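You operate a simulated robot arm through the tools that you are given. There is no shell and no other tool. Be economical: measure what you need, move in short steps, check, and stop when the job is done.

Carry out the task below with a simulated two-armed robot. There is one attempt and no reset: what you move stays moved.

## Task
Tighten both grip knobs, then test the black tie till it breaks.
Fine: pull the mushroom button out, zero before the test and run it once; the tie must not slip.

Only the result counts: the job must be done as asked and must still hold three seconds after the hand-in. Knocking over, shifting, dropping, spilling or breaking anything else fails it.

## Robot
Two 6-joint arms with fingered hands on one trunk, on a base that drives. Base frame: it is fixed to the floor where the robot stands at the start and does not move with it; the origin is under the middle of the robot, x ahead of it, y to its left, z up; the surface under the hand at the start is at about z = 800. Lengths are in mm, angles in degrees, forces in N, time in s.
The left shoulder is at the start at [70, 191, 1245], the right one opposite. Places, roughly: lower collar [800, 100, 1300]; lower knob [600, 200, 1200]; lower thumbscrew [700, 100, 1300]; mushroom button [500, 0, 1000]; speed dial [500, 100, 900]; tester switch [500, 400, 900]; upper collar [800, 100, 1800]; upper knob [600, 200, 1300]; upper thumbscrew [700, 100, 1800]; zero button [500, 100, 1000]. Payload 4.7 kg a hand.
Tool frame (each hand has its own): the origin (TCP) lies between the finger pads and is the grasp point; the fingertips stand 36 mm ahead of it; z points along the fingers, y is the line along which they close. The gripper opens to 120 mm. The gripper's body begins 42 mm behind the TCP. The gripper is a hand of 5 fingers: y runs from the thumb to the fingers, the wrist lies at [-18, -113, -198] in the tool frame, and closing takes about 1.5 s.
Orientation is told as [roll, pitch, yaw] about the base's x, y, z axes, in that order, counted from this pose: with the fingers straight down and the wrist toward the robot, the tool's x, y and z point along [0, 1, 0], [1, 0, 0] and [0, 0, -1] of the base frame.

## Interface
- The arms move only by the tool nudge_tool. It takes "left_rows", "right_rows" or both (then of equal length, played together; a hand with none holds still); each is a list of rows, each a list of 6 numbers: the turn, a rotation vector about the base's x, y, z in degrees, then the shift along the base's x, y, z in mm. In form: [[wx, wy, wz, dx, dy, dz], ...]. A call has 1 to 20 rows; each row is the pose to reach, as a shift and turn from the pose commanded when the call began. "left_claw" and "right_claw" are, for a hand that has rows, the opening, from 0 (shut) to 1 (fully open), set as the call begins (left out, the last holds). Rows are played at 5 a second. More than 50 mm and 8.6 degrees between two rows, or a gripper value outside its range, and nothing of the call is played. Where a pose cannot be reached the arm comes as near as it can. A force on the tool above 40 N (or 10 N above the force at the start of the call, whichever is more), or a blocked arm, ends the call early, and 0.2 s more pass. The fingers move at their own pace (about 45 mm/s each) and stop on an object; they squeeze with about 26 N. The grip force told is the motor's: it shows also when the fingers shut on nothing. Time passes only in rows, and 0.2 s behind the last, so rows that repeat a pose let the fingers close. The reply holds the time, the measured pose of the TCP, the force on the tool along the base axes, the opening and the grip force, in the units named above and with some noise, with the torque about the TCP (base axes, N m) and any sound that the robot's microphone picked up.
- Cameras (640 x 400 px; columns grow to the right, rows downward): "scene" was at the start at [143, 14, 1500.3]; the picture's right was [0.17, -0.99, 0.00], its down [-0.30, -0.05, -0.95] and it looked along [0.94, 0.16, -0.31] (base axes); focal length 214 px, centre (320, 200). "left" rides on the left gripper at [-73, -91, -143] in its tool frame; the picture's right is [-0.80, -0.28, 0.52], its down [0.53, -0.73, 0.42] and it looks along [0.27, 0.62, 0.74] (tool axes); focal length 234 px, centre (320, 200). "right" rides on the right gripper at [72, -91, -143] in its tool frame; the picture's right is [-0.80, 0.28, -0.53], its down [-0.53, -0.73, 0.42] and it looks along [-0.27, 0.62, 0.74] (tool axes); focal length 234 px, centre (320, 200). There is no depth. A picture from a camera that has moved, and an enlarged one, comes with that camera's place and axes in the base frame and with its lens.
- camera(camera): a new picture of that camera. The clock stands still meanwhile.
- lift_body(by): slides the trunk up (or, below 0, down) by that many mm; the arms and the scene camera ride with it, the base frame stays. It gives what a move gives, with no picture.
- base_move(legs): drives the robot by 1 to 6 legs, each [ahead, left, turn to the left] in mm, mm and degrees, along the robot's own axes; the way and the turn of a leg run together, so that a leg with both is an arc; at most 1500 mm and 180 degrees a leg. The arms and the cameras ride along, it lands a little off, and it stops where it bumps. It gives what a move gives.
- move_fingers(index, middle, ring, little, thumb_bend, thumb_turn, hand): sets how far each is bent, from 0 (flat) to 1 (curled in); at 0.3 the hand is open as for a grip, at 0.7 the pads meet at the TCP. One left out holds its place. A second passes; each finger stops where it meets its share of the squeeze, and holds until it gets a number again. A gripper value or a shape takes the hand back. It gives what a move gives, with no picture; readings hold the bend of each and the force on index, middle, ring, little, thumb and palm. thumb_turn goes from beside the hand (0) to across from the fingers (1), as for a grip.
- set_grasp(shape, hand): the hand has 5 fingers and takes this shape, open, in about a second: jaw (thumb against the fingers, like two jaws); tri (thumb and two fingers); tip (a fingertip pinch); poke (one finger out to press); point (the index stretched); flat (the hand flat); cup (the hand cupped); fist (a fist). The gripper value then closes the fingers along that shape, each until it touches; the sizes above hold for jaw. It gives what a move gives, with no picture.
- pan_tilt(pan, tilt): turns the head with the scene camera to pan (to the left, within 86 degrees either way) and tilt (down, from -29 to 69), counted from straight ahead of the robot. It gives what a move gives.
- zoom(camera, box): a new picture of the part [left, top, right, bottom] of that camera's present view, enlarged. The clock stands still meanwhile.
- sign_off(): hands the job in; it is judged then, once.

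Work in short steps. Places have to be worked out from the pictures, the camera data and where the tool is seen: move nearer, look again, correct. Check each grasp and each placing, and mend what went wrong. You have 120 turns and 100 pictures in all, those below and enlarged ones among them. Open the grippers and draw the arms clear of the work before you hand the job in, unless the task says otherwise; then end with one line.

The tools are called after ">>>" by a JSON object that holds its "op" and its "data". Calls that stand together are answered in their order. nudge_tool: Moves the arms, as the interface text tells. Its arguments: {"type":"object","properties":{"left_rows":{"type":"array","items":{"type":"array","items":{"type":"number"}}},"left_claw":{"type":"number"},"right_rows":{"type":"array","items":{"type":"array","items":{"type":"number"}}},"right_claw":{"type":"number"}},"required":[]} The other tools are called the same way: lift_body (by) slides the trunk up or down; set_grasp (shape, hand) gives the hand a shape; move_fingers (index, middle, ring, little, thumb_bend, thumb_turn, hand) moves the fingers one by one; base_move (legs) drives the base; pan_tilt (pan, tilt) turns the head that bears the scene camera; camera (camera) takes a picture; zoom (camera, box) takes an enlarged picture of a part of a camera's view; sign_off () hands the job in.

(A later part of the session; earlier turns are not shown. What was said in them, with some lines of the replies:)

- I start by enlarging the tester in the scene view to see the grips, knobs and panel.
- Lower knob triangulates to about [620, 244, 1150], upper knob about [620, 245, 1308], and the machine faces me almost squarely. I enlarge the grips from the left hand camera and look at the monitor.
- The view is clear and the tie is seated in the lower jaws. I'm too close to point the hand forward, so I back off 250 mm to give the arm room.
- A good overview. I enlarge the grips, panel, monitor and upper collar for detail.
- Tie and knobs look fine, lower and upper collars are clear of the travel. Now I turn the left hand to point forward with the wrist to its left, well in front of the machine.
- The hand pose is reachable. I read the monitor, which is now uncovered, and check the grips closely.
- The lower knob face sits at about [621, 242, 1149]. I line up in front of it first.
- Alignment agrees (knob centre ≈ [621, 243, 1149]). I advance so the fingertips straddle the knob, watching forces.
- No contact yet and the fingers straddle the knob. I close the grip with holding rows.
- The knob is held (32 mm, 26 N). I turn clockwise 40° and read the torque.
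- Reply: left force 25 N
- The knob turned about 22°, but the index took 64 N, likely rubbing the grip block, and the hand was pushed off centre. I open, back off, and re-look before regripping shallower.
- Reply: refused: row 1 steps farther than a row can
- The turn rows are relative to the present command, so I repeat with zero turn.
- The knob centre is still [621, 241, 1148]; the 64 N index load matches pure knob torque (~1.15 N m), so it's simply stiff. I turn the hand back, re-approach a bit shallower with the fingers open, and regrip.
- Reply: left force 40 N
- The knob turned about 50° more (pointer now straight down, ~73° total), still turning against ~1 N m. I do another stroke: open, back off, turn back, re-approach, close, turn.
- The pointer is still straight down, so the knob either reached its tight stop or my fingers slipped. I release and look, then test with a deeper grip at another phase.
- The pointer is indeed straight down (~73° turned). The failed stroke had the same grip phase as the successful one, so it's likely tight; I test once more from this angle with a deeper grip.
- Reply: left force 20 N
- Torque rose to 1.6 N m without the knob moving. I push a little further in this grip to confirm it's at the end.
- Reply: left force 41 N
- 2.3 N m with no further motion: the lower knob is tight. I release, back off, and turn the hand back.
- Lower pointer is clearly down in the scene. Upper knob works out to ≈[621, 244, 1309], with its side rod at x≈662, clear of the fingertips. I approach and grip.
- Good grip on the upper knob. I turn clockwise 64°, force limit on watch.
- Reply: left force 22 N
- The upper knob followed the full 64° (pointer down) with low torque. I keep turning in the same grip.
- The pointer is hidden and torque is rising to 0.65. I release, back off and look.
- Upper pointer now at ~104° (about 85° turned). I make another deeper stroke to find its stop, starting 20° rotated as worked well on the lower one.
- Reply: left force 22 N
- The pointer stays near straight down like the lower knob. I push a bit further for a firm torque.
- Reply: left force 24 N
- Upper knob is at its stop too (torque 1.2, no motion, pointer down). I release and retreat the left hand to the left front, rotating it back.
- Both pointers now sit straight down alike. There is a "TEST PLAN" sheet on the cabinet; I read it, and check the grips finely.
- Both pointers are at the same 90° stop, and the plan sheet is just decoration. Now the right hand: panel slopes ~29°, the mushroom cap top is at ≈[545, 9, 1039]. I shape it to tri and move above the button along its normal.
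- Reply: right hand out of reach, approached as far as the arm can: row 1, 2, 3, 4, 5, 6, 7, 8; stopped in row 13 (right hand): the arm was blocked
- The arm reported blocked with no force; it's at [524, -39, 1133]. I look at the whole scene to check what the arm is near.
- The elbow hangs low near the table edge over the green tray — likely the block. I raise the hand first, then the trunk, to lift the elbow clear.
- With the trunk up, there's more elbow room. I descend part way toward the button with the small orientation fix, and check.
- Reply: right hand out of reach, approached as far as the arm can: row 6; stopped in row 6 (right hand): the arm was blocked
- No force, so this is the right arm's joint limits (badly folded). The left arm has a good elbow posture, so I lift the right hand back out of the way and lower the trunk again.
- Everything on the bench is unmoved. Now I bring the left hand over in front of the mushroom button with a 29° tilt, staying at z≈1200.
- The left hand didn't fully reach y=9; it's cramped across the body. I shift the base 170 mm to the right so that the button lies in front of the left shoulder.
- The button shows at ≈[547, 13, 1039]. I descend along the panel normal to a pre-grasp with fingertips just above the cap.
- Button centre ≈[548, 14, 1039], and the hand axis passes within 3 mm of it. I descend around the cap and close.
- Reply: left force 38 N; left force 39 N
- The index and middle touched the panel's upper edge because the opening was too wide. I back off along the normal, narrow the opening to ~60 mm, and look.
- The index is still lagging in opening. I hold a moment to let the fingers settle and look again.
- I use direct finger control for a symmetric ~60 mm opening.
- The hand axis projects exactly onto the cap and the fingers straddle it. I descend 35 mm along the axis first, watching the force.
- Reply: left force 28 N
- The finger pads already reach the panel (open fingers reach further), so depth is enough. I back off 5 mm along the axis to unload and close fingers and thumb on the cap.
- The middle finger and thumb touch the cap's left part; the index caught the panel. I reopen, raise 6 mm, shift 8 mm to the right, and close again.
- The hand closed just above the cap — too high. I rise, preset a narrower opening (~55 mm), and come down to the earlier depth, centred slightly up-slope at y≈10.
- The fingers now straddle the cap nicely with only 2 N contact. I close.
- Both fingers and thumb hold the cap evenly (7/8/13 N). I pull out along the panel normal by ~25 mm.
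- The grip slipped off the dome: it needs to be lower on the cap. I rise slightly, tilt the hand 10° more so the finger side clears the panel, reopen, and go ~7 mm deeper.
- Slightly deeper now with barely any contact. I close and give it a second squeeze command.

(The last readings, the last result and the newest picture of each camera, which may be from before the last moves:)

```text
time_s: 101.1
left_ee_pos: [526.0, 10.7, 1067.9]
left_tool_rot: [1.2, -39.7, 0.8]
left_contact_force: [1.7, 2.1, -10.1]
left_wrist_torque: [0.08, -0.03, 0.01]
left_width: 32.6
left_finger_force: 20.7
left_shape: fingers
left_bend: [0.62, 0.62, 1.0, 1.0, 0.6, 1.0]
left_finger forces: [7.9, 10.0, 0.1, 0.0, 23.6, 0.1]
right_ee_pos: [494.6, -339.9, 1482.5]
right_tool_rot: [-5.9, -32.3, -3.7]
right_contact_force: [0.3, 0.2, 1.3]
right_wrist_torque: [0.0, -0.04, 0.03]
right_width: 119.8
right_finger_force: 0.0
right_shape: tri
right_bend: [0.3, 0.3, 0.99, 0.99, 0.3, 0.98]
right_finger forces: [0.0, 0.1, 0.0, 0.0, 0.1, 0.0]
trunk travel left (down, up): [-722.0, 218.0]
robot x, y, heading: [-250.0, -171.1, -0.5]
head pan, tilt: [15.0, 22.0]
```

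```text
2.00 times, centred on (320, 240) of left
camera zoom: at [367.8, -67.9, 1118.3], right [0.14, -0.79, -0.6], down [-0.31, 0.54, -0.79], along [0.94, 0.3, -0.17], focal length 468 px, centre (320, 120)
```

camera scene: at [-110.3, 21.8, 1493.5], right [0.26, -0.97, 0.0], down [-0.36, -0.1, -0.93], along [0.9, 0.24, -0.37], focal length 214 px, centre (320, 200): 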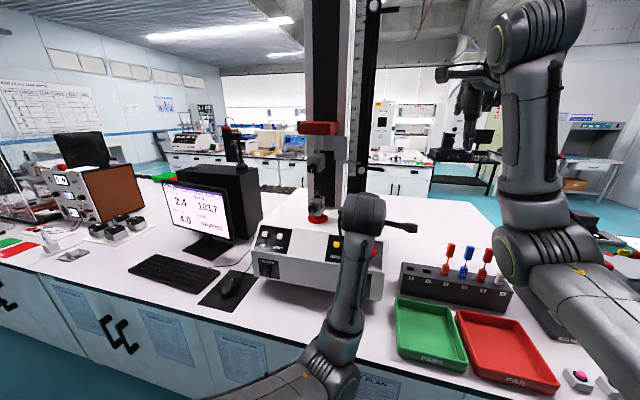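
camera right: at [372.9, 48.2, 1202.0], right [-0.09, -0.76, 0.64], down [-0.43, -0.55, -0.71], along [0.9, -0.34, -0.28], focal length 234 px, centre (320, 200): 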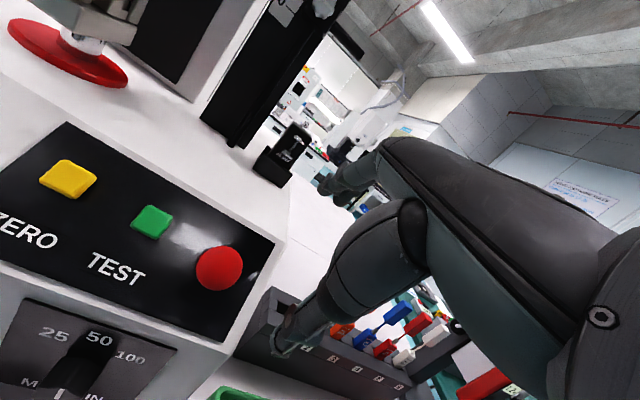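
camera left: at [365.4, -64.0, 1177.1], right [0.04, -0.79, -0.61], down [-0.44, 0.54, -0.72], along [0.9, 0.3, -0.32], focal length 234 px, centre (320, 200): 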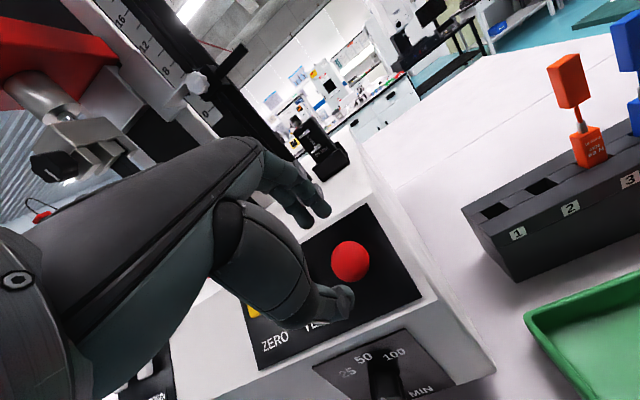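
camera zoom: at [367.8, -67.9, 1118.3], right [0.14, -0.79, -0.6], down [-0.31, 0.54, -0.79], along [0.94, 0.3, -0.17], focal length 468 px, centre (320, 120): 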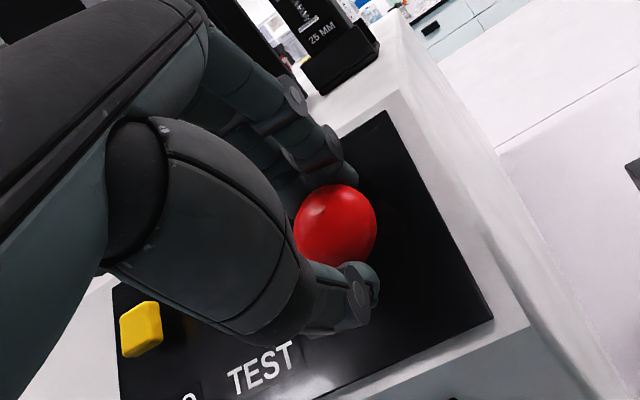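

Now the hand is pulled down by 10 N — the fingers are hooked under the cap. I pull along the normal slowly.

>>> {"op": "nudge_tool", "data": {"left_rows": [[0, 0, 0, -1, 0, 2], [0, 0, 0, -2, 0, 4], [0, 0, 0, -3, 0, 6], [0, 0, 0, -4, 0, 8], [0, 0, 0, -5, 0, 10], [0, 0, 0, -7, 0, 13]]}}

>>> {"op": "zoom", "data": {"camera": "left", "box": [200, 140, 440, 340]}}

>>> {"op": "zoom", "data": {"camera": "scene", "box": [130, 180, 210, 240]}}

```text
time_s: 102.5
left_ee_pos: [521.9, 10.7, 1075.3]
left_tool_rot: [1.3, -39.3, 0.9]
left_contact_force: [5.3, -0.1, -29.9]
left_wrist_torque: [0.06, 0.16, -0.01]
left_width: 33.0
left_finger_force: 20.2
left_shape: fingers
left_bend: [0.64, 0.63, 1.0, 1.0, 0.59, 1.0]
left_finger forces: [8.6, 6.5, 0.0, 0.1, 25.2, 0.0]
right_ee_pos: [499.4, -340.4, 1480.3]
right_tool_rot: [-6.1, -32.0, -3.7]
right_contact_force: [-1.1, 0.2, -1.5]
right_wrist_torque: [0.02, 0.01, 0.01]
right_width: 119.8
right_finger_force: 0.1
right_shape: tri
right_bend: [0.3, 0.3, 0.99, 0.99, 0.3, 0.98]
right_finger forces: [0.0, 0.0, 0.0, 0.1, 0.0, 0.0]
trunk travel left (down, up): [-722.0, 218.0]
robot x, y, heading: [-250.0, -169.5, -0.2]
head pan, tilt: [15.0, 22.0]
```

```text
2.00 times, centred on (320, 240) of left
camera zoom: at [364.2, -67.8, 1127.6], right [0.14, -0.79, -0.6], down [-0.31, 0.54, -0.78], along [0.94, 0.3, -0.17], focal length 468 px, centre (320, 120)
```

zoom: 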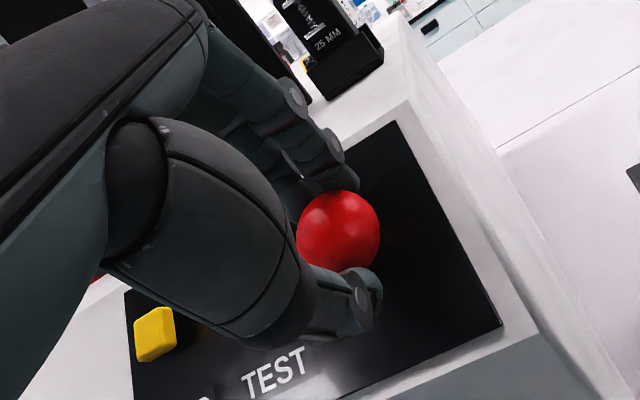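

```text
6.67 times, centred on (170, 210) of scene
camera zoom: at [-104.3, -146.7, 1492.5], right [0.25, -0.97, 0.0], down [-0.37, -0.1, -0.93], along [0.89, 0.24, -0.38], focal length 1430 px, centre (1320, 133)
```

zoom: 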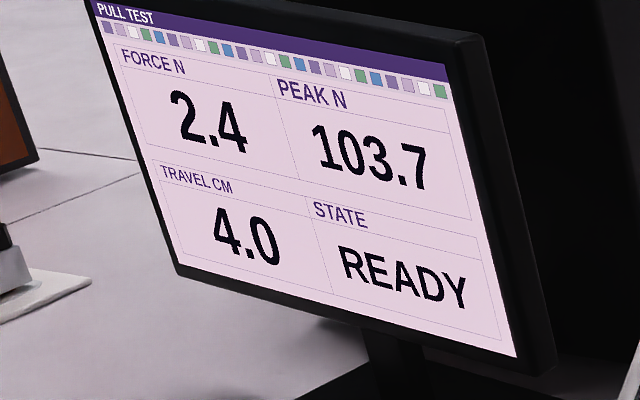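

State is READY: the button is out. I open the fingers and withdraw along the normal.

>>> {"op": "move_fingers", "data": {"hand": "left", "index": 0.5, "middle": 0.5, "thumb_bend": 0.48}}

>>> {"op": "nudge_tool", "data": {"left_rows": [[0, 0, 0, -6, 0, 10], [0, 0, 0, -15, 0, 27], [0, 0, 0, -30, 0, 54], [0, 0, 0, -45, 0, 85], [0, 0, 0, -60, 0, 115], [0, 0, 0, -60, 0, 115]]}}

>>> {"op": "set_grasp", "data": {"shape": "poke", "hand": "left"}}

>>> {"op": "camera", "data": {"camera": "left"}}

>>> {"op": "zoom", "data": {"camera": "scene", "box": [120, 170, 440, 330]}}

```text
time_s: 103.5
left_ee_pos: [519.6, 9.1, 1082.8]
left_tool_rot: [1.3, -39.9, 0.9]
left_contact_force: [0.0, 0.2, -0.6]
left_wrist_torque: [0.0, 0.02, 0.0]
left_width: 65.2
left_finger_force: 0.1
left_shape: fingers
left_bend: [0.5, 0.5, 1.0, 1.0, 0.48, 1.0]
left_finger forces: [0.1, 0.1, 0.1, 0.0, 0.1, 0.1]
right_ee_pos: [493.4, -341.3, 1485.2]
right_tool_rot: [-6.0, -32.4, -3.8]
right_contact_force: [0.6, 0.1, 0.0]
right_wrist_torque: [0.0, -0.02, -0.01]
right_width: 119.9
right_finger_force: 0.1
right_shape: tri
right_bend: [0.3, 0.3, 0.99, 0.99, 0.3, 0.98]
right_finger forces: [0.0, 0.1, 0.1, 0.0, 0.0, 0.0]
trunk travel left (down, up): [-722.0, 218.0]
robot x, y, heading: [-253.0, -171.3, -0.3]
head pan, tilt: [15.0, 22.0]
```

```text
time_s: 104.9
left_ee_pos: [458.2, 10.4, 1197.7]
left_tool_rot: [1.4, -39.9, 0.8]
left_contact_force: [-0.1, 0.6, -0.7]
left_wrist_torque: [0.01, 0.0, -0.02]
left_width: 65.3
left_finger_force: 0.1
left_shape: fingers
left_bend: [0.5, 0.5, 1.0, 1.0, 0.48, 1.0]
left_finger forces: [0.0, 0.0, 0.0, 0.0, 0.0, 0.0]
right_ee_pos: [493.6, -340.7, 1484.1]
right_tool_rot: [-6.0, -32.4, -3.8]
right_contact_force: [0.3, -0.4, -0.6]
right_wrist_torque: [-0.01, 0.0, 0.03]
right_width: 119.7
right_finger_force: 0.1
right_shape: tri
right_bend: [0.3, 0.3, 0.99, 0.99, 0.3, 0.98]
right_finger forces: [0.1, 0.0, 0.1, 0.0, 0.1, 0.0]
trunk travel left (down, up): [-722.0, 218.0]
robot x, y, heading: [-250.2, -168.8, -0.1]
head pan, tilt: [15.0, 22.0]
```

```text
time_s: 105.8
left_ee_pos: [458.5, 11.0, 1196.3]
left_tool_rot: [1.3, -39.9, 0.8]
left_contact_force: [-0.5, 0.6, 0.0]
left_wrist_torque: [0.0, -0.02, -0.05]
left_width: 0.0
left_finger_force: 0.1
left_shape: poke
left_bend: [0.7, 0.7, 0.99, 0.99, 1.0, 1.0]
left_finger forces: [0.0, 0.1, 0.0, 0.0, 0.0, 0.1]
right_ee_pos: [491.9, -340.5, 1485.4]
right_tool_rot: [-5.9, -32.5, -3.8]
right_contact_force: [0.3, -0.7, 0.6]
right_wrist_torque: [-0.01, 0.01, 0.04]
right_width: 119.9
right_finger_force: 0.1
right_shape: tri
right_bend: [0.3, 0.3, 0.99, 0.99, 0.3, 0.98]
right_finger forces: [0.0, 0.1, 0.0, 0.0, 0.0, 0.1]
trunk travel left (down, up): [-722.0, 218.0]
robot x, y, heading: [-251.0, -169.4, -0.4]
head pan, tilt: [15.0, 22.0]
```

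```text
28 pictures are left
camera left: at [298.8, -68.0, 1247.2], right [0.15, -0.79, -0.6], down [-0.3, 0.54, -0.79], along [0.94, 0.3, -0.16], focal length 234 px, centre (320, 200)
```

left: 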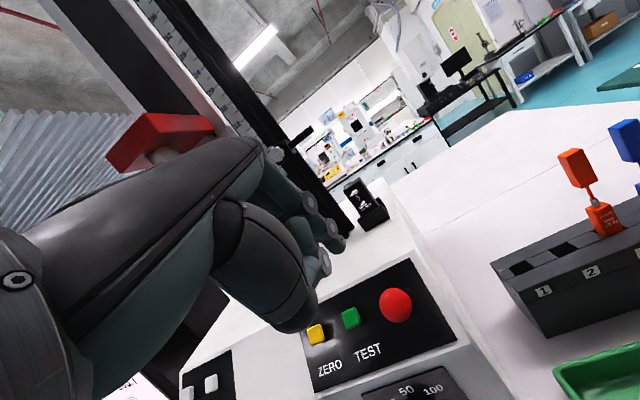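

```text
2.00 times, centred on (280, 250) of scene
camera zoom: at [-110.6, -147.8, 1493.5], right [0.25, -0.97, 0.0], down [-0.36, -0.1, -0.93], along [0.9, 0.24, -0.37], focal length 429 px, centre (400, 100)
```

zoom: 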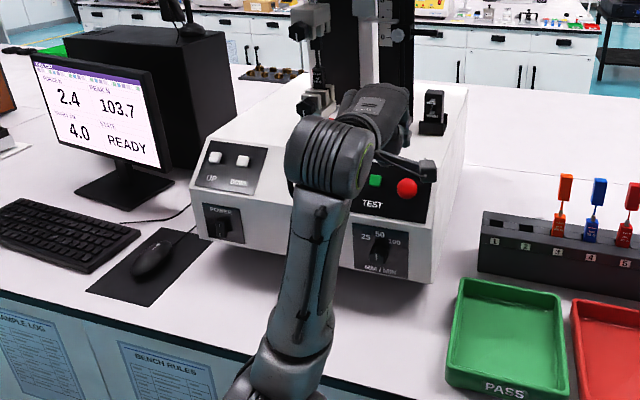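

READY persists. The poke fingertip should be ~36 mm ahead of the TCP; ZERO top is at ≈[554, 137, 1045]. I position ~20 mm above it along the panel normal.

>>> {"op": "nudge_tool", "data": {"left_rows": [[0, 3, 0, 10, 40, 0], [0, 6, 0, 20, 80, 0], [0, 10, 0, 30, 110, -20], [0, 10, 0, 40, 126, -55], [0, 10, 0, 55, 126, -80], [0, 10, 0, 68, 126, -103], [0, 10, 0, 68, 126, -103]]}}

>>> {"op": "camera", "data": {"camera": "left"}}

>>> {"op": "zoom", "data": {"camera": "scene", "box": [200, 180, 340, 290]}}

```text
time_s: 107.4
left_ee_pos: [528.4, 136.6, 1094.6]
left_tool_rot: [1.5, -29.9, 0.7]
left_contact_force: [0.0, 0.0, 0.4]
left_wrist_torque: [0.02, -0.01, 0.02]
left_width: 0.2
left_finger_force: 0.0
left_shape: poke
left_bend: [0.7, 0.7, 0.99, 0.99, 1.0, 1.0]
left_finger forces: [0.1, 0.0, 0.0, 0.1, 0.0, 0.0]
right_ee_pos: [492.5, -341.3, 1484.5]
right_tool_rot: [-6.0, -32.4, -3.7]
right_contact_force: [-0.7, -0.5, -0.1]
right_wrist_torque: [0.01, 0.02, 0.02]
right_width: 119.8
right_finger_force: 0.1
right_shape: tri
right_bend: [0.3, 0.3, 0.99, 0.99, 0.3, 0.98]
right_finger forces: [0.0, 0.0, 0.0, 0.0, 0.1, 0.0]
trunk travel left (down, up): [-722.0, 218.0]
robot x, y, heading: [-254.0, -170.2, -0.3]
head pan, tilt: [15.0, 22.0]
```

```text
26 pictures are left
camera left: at [379.0, 57.9, 1171.0], right [0.04, -0.79, -0.61], down [-0.44, 0.54, -0.72], along [0.9, 0.3, -0.32], focal length 234 px, centre (320, 200)
```

left: 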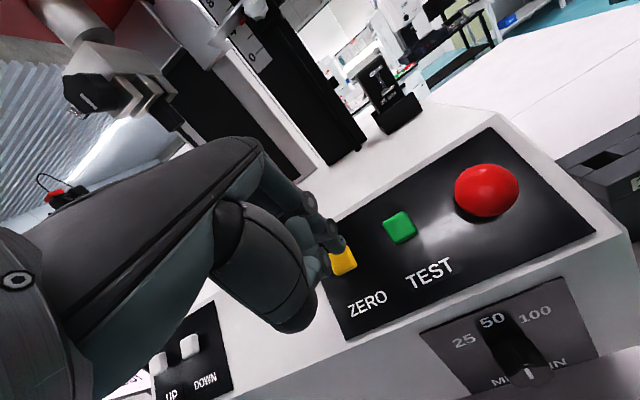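

```text
3.64 times, centred on (270, 235) of scene
camera zoom: at [-111.0, -147.4, 1493.5], right [0.25, -0.97, 0.0], down [-0.36, -0.1, -0.93], along [0.9, 0.24, -0.37], focal length 780 px, centre (502, 73)
```

zoom: 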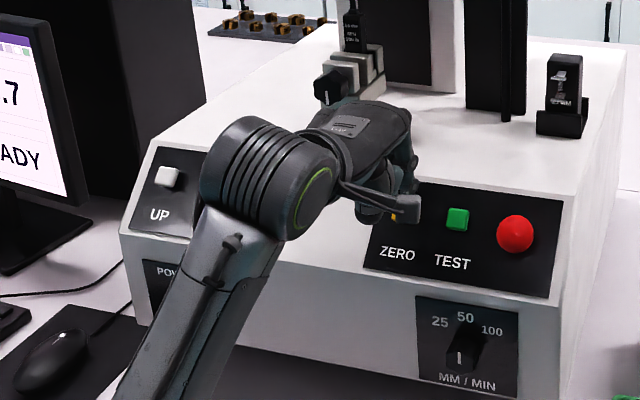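

The tool axis projects right on the ZERO button. I press in along the normal in small steps, then retract.

>>> {"op": "nudge_tool", "data": {"left_rows": [[0, 0, 0, 5, 0, -8.7], [0, 0, 0, 9, 0, -15.6], [0, 0, 0, 11, 0, -19], [0, 0, 0, 12.5, 0, -21.7], [0, 0, 0, 14, 0, -24.3]]}}

>>> {"op": "zoom", "data": {"camera": "scene", "box": [130, 180, 340, 280]}}

```text
time_s: 108.6
left_ee_pos: [534.3, 133.6, 1078.0]
left_tool_rot: [1.5, -30.7, 0.6]
left_contact_force: [-17.1, 0.9, 34.7]
left_wrist_torque: [-0.15, -0.18, -0.06]
left_width: 0.0
left_finger_force: 0.0
left_shape: poke
left_bend: [0.7, 0.7, 0.99, 0.99, 1.0, 1.0]
left_finger forces: [35.6, 0.4, 0.0, 0.0, 0.1, 0.0]
right_ee_pos: [483.9, -342.4, 1488.6]
right_tool_rot: [-6.0, -32.7, -3.8]
right_contact_force: [-0.5, 0.3, -0.3]
right_wrist_torque: [0.03, 0.0, 0.0]
right_width: 120.1
right_finger_force: 0.0
right_shape: tri
right_bend: [0.3, 0.3, 0.99, 0.99, 0.3, 0.98]
right_finger forces: [0.0, 0.1, 0.0, 0.0, 0.0, 0.0]
trunk travel left (down, up): [-722.0, 218.0]
robot x, y, heading: [-253.6, -171.8, -0.2]
head pan, tilt: [15.0, 22.0]
heard: click
```

```text
3.05 times, centred on (235, 230) of scene
camera zoom: at [-119.6, -149.6, 1494.7], right [0.25, -0.97, 0.0], down [-0.36, -0.09, -0.93], along [0.9, 0.24, -0.37], focal length 654 px, centre (579, 109)
```

zoom: 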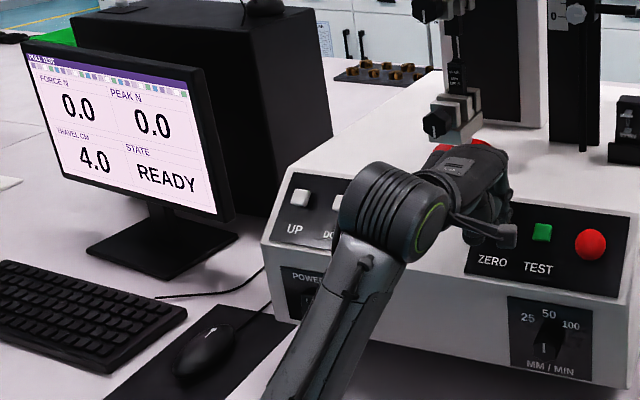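

Click heard; screen shows 0.0/0.0, READY. I retract and move above TEST.

>>> {"op": "nudge_tool", "data": {"left_rows": [[0, 0, 0, -7, 0, 12], [0, 0, 0, -16, 0, 28], [0, 0, 0, -15, -30, 28], [0, 0, 0, -13, -61, 26], [0, 0, 0, -13, -61, 26]]}}

>>> {"op": "camera", "data": {"camera": "left"}}

```text
time_s: 109.8
left_ee_pos: [527.1, 75.2, 1094.2]
left_tool_rot: [1.4, -29.9, 0.9]
left_contact_force: [0.2, 0.2, -0.4]
left_wrist_torque: [-0.03, -0.01, -0.01]
left_width: 0.0
left_finger_force: 0.1
left_shape: poke
left_bend: [0.7, 0.7, 0.99, 0.99, 1.0, 1.0]
left_finger forces: [0.1, 0.0, 0.0, 0.0, 0.0, 0.1]
right_ee_pos: [492.5, -339.6, 1485.5]
right_tool_rot: [-6.1, -32.5, -3.7]
right_contact_force: [0.7, 0.4, -0.6]
right_wrist_torque: [-0.03, -0.02, -0.03]
right_width: 119.9
right_finger_force: 0.0
right_shape: tri
right_bend: [0.3, 0.3, 0.99, 0.99, 0.3, 0.98]
right_finger forces: [0.1, 0.0, 0.1, 0.0, 0.1, 0.0]
trunk travel left (down, up): [-722.0, 218.0]
robot x, y, heading: [-248.8, -167.0, -0.1]
head pan, tilt: [15.0, 22.0]
```

```text
23 pictures are left
camera left: at [378.7, -2.2, 1172.5], right [0.04, -0.79, -0.61], down [-0.44, 0.54, -0.72], along [0.9, 0.3, -0.32], focal length 234 px, centre (320, 200)
```

left: 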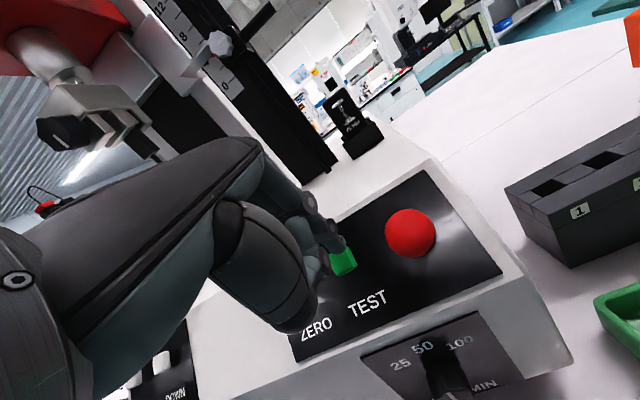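

TEST sits in exactly the same spot relative to the finger. I press once and retract in the same motion.

>>> {"op": "nudge_tool", "data": {"left_rows": [[0, 0, 0, 5, 0, -8.7], [0, 0, 0, 9, 0, -15.6], [0, 0, 0, 11, 0, -19], [0, 0, 0, 12.5, 0, -21.7], [0, 0, 0, 13.5, 0, -23.5], [0, 0, 0, 8, 0, -14], [0, 0, 0, -5, 0, 8], [0, 0, 0, -15, 0, 26]]}}

>>> {"op": "zoom", "data": {"camera": "scene", "box": [130, 180, 340, 280]}}

```text
time_s: 111.6
left_ee_pos: [510.1, 74.9, 1121.1]
left_tool_rot: [1.6, -29.8, 0.7]
left_contact_force: [0.3, 0.5, -0.3]
left_wrist_torque: [-0.01, 0.0, 0.01]
left_width: 0.2
left_finger_force: 0.0
left_shape: poke
left_bend: [0.7, 0.7, 0.99, 0.99, 1.0, 1.0]
left_finger forces: [0.0, 0.1, 0.0, 0.1, 0.0, 0.0]
right_ee_pos: [490.2, -341.6, 1484.8]
right_tool_rot: [-6.0, -32.5, -3.8]
right_contact_force: [-0.8, -0.2, 1.1]
right_wrist_torque: [0.02, 0.01, 0.01]
right_width: 120.0
right_finger_force: 0.0
right_shape: tri
right_bend: [0.3, 0.3, 0.99, 0.99, 0.3, 0.98]
right_finger forces: [0.1, 0.1, 0.0, 0.1, 0.0, 0.1]
trunk travel left (down, up): [-722.0, 218.0]
robot x, y, heading: [-251.5, -167.4, -0.2]
head pan, tilt: [15.0, 22.0]
heard: click
```

```text
3.05 times, centred on (235, 230) of scene
camera zoom: at [-112.5, -148.0, 1493.6], right [0.25, -0.97, 0.0], down [-0.36, -0.1, -0.93], along [0.9, 0.24, -0.37], focal length 654 px, centre (579, 109)
```

zoom: 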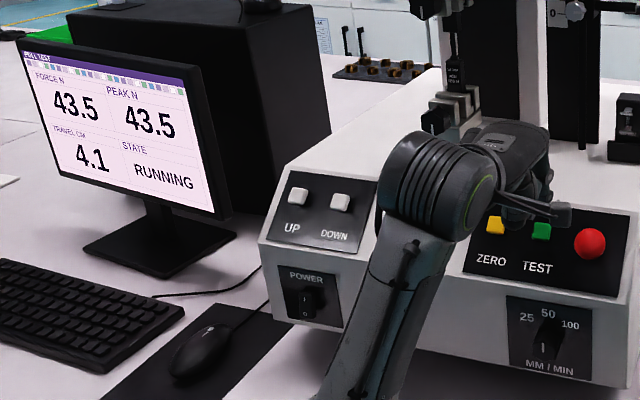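

RUNNING at 43.5 N. I draw the hand back clear and let time pass.

>>> {"op": "nudge_tool", "data": {"left_rows": [[0, 0, 0, -25, 0, 30], [0, 0, 0, -55, 10, 55], [0, 0, 0, -90, 30, 80], [0, 0, 0, -120, 60, 100], [0, 0, 0, -120, 90, 100], [0, 0, 0, -120, 90, 100], [0, 0, 0, -120, 90, 100], [0, 0, 0, -120, 90, 100], [0, 0, 0, -120, 90, 100], [0, 0, 0, -120, 90, 100], [0, 0, 0, -120, 90, 100], [0, 0, 0, -120, 90, 100], [0, 0, 0, -120, 90, 100], [0, 0, 0, -120, 90, 100], [0, 0, 0, -120, 90, 100], [0, 0, 0, -120, 90, 100], [0, 0, 0, -120, 90, 100], [0, 0, 0, -120, 90, 100]]}}

>>> {"op": "zoom", "data": {"camera": "scene", "box": [130, 130, 340, 280]}}

```text
time_s: 115.4
left_ee_pos: [393.6, 167.0, 1221.5]
left_tool_rot: [1.6, -29.9, 0.8]
left_contact_force: [0.3, 0.4, -0.3]
left_wrist_torque: [0.0, -0.04, 0.0]
left_width: 0.3
left_finger_force: 0.1
left_shape: poke
left_bend: [0.7, 0.7, 0.99, 0.99, 1.0, 1.0]
left_finger forces: [0.0, 0.0, 0.0, 0.1, 0.1, 0.1]
right_ee_pos: [493.1, -341.5, 1484.3]
right_tool_rot: [-5.9, -32.4, -3.7]
right_contact_force: [-0.1, 0.8, 0.5]
right_wrist_torque: [-0.04, -0.03, 0.0]
right_width: 120.0
right_finger_force: 0.0
right_shape: tri
right_bend: [0.3, 0.3, 0.99, 0.99, 0.3, 0.98]
right_finger forces: [0.0, 0.1, 0.1, 0.0, 0.1, 0.0]
trunk travel left (down, up): [-722.0, 218.0]
robot x, y, heading: [-251.4, -171.0, -0.5]
head pan, tilt: [15.0, 22.0]
```

```text
2.67 times, centred on (235, 205) of scene
camera zoom: at [-110.6, -147.6, 1493.5], right [0.25, -0.97, 0.0], down [-0.36, -0.1, -0.93], along [0.9, 0.24, -0.37], focal length 572 px, centre (547, 187)
```

zoom: 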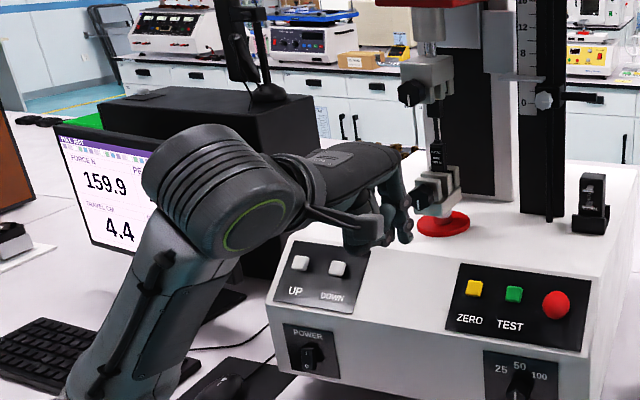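

159.9 N and rising, tie still held. I shift the hand out of the monitor's line of sight and wait for the break.

>>> {"op": "nudge_tool", "data": {"left_rows": [[0, 0, 0, -10, -40, 0], [0, 0, 0, -20, -80, 0], [0, 0, 0, -20, -120, 0], [0, 0, 0, -20, -120, 0], [0, 0, 0, -20, -120, 0], [0, 0, 0, -20, -120, 0], [0, 0, 0, -20, -120, 0], [0, 0, 0, -20, -120, 0], [0, 0, 0, -20, -120, 0], [0, 0, 0, -20, -120, 0], [0, 0, 0, -20, -120, 0], [0, 0, 0, -20, -120, 0], [0, 0, 0, -20, -120, 0], [0, 0, 0, -20, -120, 0], [0, 0, 0, -20, -120, 0], [0, 0, 0, -20, -120, 0]]}}

>>> {"op": "zoom", "data": {"camera": "scene", "box": [130, 130, 340, 280]}}

```text
time_s: 118.8
left_ee_pos: [395.0, 51.6, 1204.6]
left_tool_rot: [1.6, -30.1, 0.8]
left_contact_force: [0.0, 0.5, 0.3]
left_wrist_torque: [-0.01, -0.01, 0.03]
left_width: 0.0
left_finger_force: 0.1
left_shape: poke
left_bend: [0.7, 0.7, 0.99, 0.99, 1.0, 1.0]
left_finger forces: [0.1, 0.1, 0.0, 0.0, 0.0, 0.0]
left hand out of reach, approached as far as the arm can: row 2, 3, 4, 5, 6, 7, 8, 9, 10, 11, 12, 13, 14, 15, 16
right_ee_pos: [493.1, -342.2, 1483.7]
right_tool_rot: [-6.1, -32.3, -3.7]
right_contact_force: [-0.7, 0.9, 0.1]
right_wrist_torque: [0.02, 0.03, -0.01]
right_width: 120.0
right_finger_force: 0.1
right_shape: tri
right_bend: [0.3, 0.3, 0.99, 0.99, 0.3, 0.98]
right_finger forces: [0.0, 0.1, 0.1, 0.0, 0.0, 0.1]
trunk travel left (down, up): [-722.0, 218.0]
robot x, y, heading: [-249.9, -170.6, -0.4]
head pan, tilt: [15.0, 22.0]
```

```text
2.67 times, centred on (235, 205) of scene
camera zoom: at [-110.6, -147.7, 1493.5], right [0.25, -0.97, 0.0], down [-0.36, -0.1, -0.93], along [0.9, 0.24, -0.37], focal length 572 px, centre (547, 187)
```

zoom: 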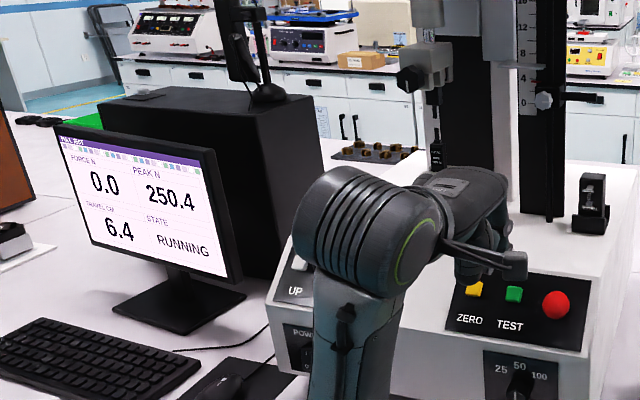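

Peak 250.4 N then 0: the tie let go. The state still says RUNNING, so I wait a moment and look at the tie.

>>> {"op": "nudge_tool", "data": {"left_rows": [[0, 0, 0, 0, 0, 0], [0, 0, 0, 0, 0, 0], [0, 0, 0, 0, 0, 0], [0, 0, 0, 0, 0, 0], [0, 0, 0, 0, 0, 0]]}}

>>> {"op": "zoom", "data": {"camera": "scene", "box": [130, 130, 340, 280]}}

>>> {"op": "zoom", "data": {"camera": "left", "box": [0, 0, 320, 200]}}

```text
time_s: 120.0
left_ee_pos: [396.0, 50.7, 1204.9]
left_tool_rot: [1.5, -30.1, 0.7]
left_contact_force: [0.2, -0.4, 0.3]
left_wrist_torque: [0.01, 0.02, 0.0]
left_width: 0.1
left_finger_force: 0.1
left_shape: poke
left_bend: [0.7, 0.7, 0.99, 0.99, 1.0, 1.0]
left_finger forces: [0.1, 0.0, 0.0, 0.0, 0.0, 0.0]
right_ee_pos: [492.1, -341.3, 1484.4]
right_tool_rot: [-6.0, -32.4, -3.7]
right_contact_force: [0.2, 0.2, 0.1]
right_wrist_torque: [0.02, 0.0, -0.01]
right_width: 119.9
right_finger_force: 0.0
right_shape: tri
right_bend: [0.3, 0.3, 0.99, 0.99, 0.3, 0.98]
right_finger forces: [0.0, 0.0, 0.0, 0.1, 0.0, 0.0]
trunk travel left (down, up): [-722.0, 218.0]
robot x, y, heading: [-252.0, -173.5, -0.4]
head pan, tilt: [15.0, 22.0]
```

```text
2.67 times, centred on (235, 205) of scene
camera zoom: at [-110.6, -147.7, 1493.5], right [0.25, -0.97, 0.0], down [-0.36, -0.1, -0.93], along [0.9, 0.24, -0.37], focal length 572 px, centre (547, 187)
```

zoom: 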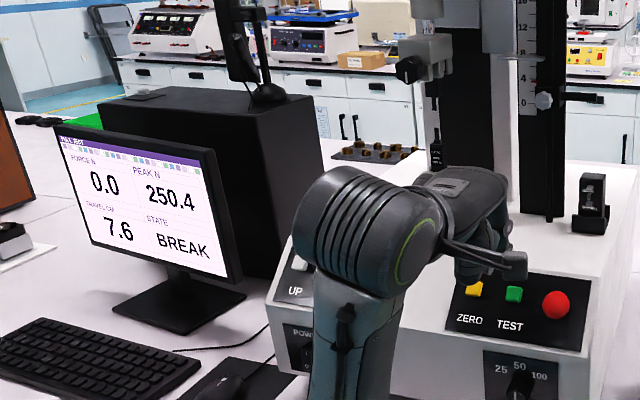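

```text
2.00 times, centred on (160, 100) of left
camera zoom: at [247.7, -26.9, 1281.4], right [0.04, -0.79, -0.61], down [-0.43, 0.54, -0.72], along [0.9, 0.29, -0.32], focal length 468 px, centre (640, 400)
```

zoom: 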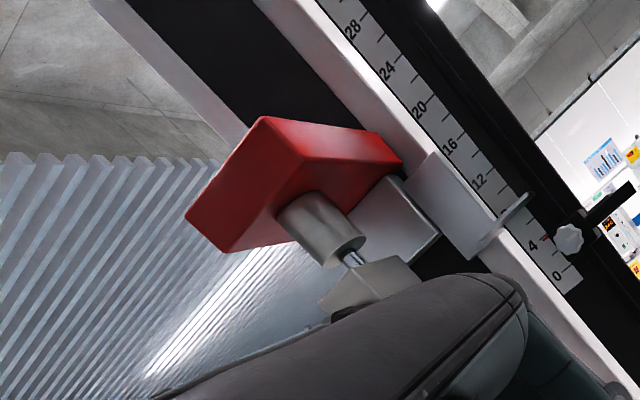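

State: BREAK at 250.4 N. I open the left hand and back the robot away from the bench.

>>> {"op": "set_grasp", "data": {"shape": "jaw", "hand": "left"}}

>>> {"op": "base_move", "data": {"legs": [[-250, 0, 0]]}}

>>> {"op": "camera", "data": {"camera": "scene"}}

>>> {"op": "zoom", "data": {"camera": "scene", "box": [180, 150, 380, 280]}}

```text
time_s: 120.9
left_ee_pos: [396.9, 50.6, 1204.7]
left_tool_rot: [1.6, -30.1, 0.6]
left_contact_force: [-0.9, 0.1, -0.7]
left_wrist_torque: [-0.03, -0.02, 0.02]
left_width: 119.8
left_finger_force: 0.0
left_shape: jaw
left_bend: [0.3, 0.3, 0.3, 0.3, 0.3, 0.98]
left_finger forces: [0.0, 0.1, 0.0, 0.0, 0.0, 0.0]
right_ee_pos: [492.5, -340.6, 1483.3]
right_tool_rot: [-6.1, -32.5, -3.7]
right_contact_force: [-0.9, 0.6, -0.4]
right_wrist_torque: [0.02, -0.04, -0.01]
right_width: 119.9
right_finger_force: 0.1
right_shape: tri
right_bend: [0.3, 0.3, 0.99, 0.99, 0.3, 0.98]
right_finger forces: [0.0, 0.0, 0.0, 0.0, 0.0, 0.0]
trunk travel left (down, up): [-722.0, 218.0]
robot x, y, heading: [-248.6, -172.4, -0.3]
head pan, tilt: [15.0, 22.0]
```

```text
time_s: 122.7
left_ee_pos: [150.1, 50.9, 1204.3]
left_tool_rot: [1.5, -30.1, 0.6]
left_contact_force: [0.8, 0.1, -0.5]
left_wrist_torque: [0.04, -0.02, 0.03]
left_width: 119.9
left_finger_force: 0.0
left_shape: jaw
left_bend: [0.3, 0.3, 0.3, 0.3, 0.3, 0.98]
left_finger forces: [0.0, 0.0, 0.0, 0.0, 0.1, 0.1]
right_ee_pos: [247.4, -339.5, 1483.2]
right_tool_rot: [-6.0, -32.3, -3.8]
right_contact_force: [0.2, -0.2, -0.7]
right_wrist_torque: [-0.03, -0.01, -0.01]
right_width: 120.0
right_finger_force: 0.1
right_shape: tri
right_bend: [0.3, 0.3, 0.99, 0.99, 0.3, 0.98]
right_finger forces: [0.0, 0.0, 0.0, 0.0, 0.1, 0.0]
trunk travel left (down, up): [-722.0, 218.0]
robot x, y, heading: [-497.8, -166.1, -0.4]
head pan, tilt: [15.0, 22.0]
```

```text
17 pictures are left
camera scene: at [-356.4, -146.7, 1493.3], right [0.25, -0.97, 0.0], down [-0.36, -0.1, -0.93], along [0.9, 0.24, -0.38], focal length 214 px, centre (320, 200)
```

scene: 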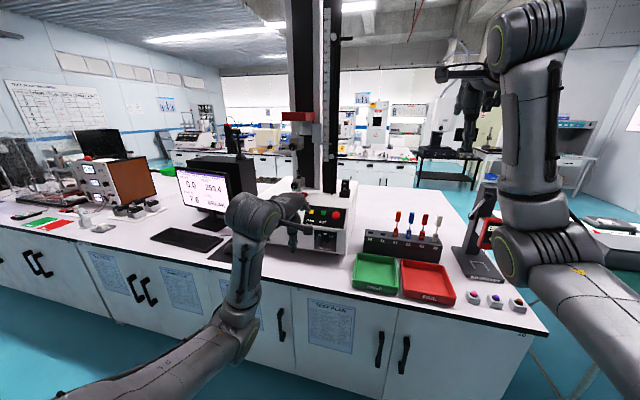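

```text
3.08 times, centred on (280, 215) of scene
camera zoom: at [-356.4, -146.7, 1493.3], right [0.25, -0.97, 0.0], down [-0.36, -0.1, -0.93], along [0.9, 0.24, -0.38], focal length 660 px, centre (443, 154)
```

zoom: 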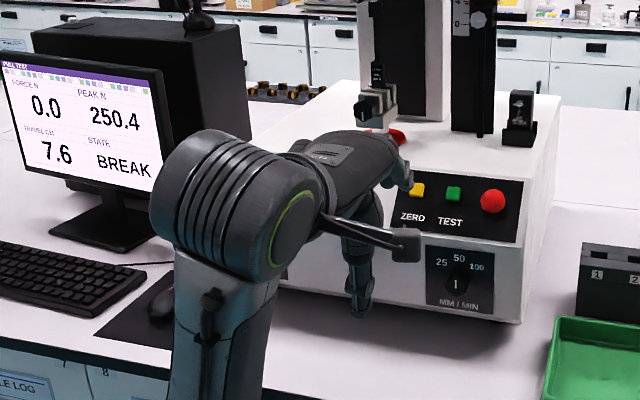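

The monitor still shows BREAK with a 250.4 N peak, the mushroom button is out, the bench looks unchanged and both hands are open and clear. I hand the job in.

>>> {"op": "sign_off", "data": {}}

```text
The job is handed in.
```

Both knobs are tight, the mushroom button is out, and the tester was zeroed and run once; the black tie broke at a peak of 250.4 N (state BREAK), with no slip seen, and both hands are clear.
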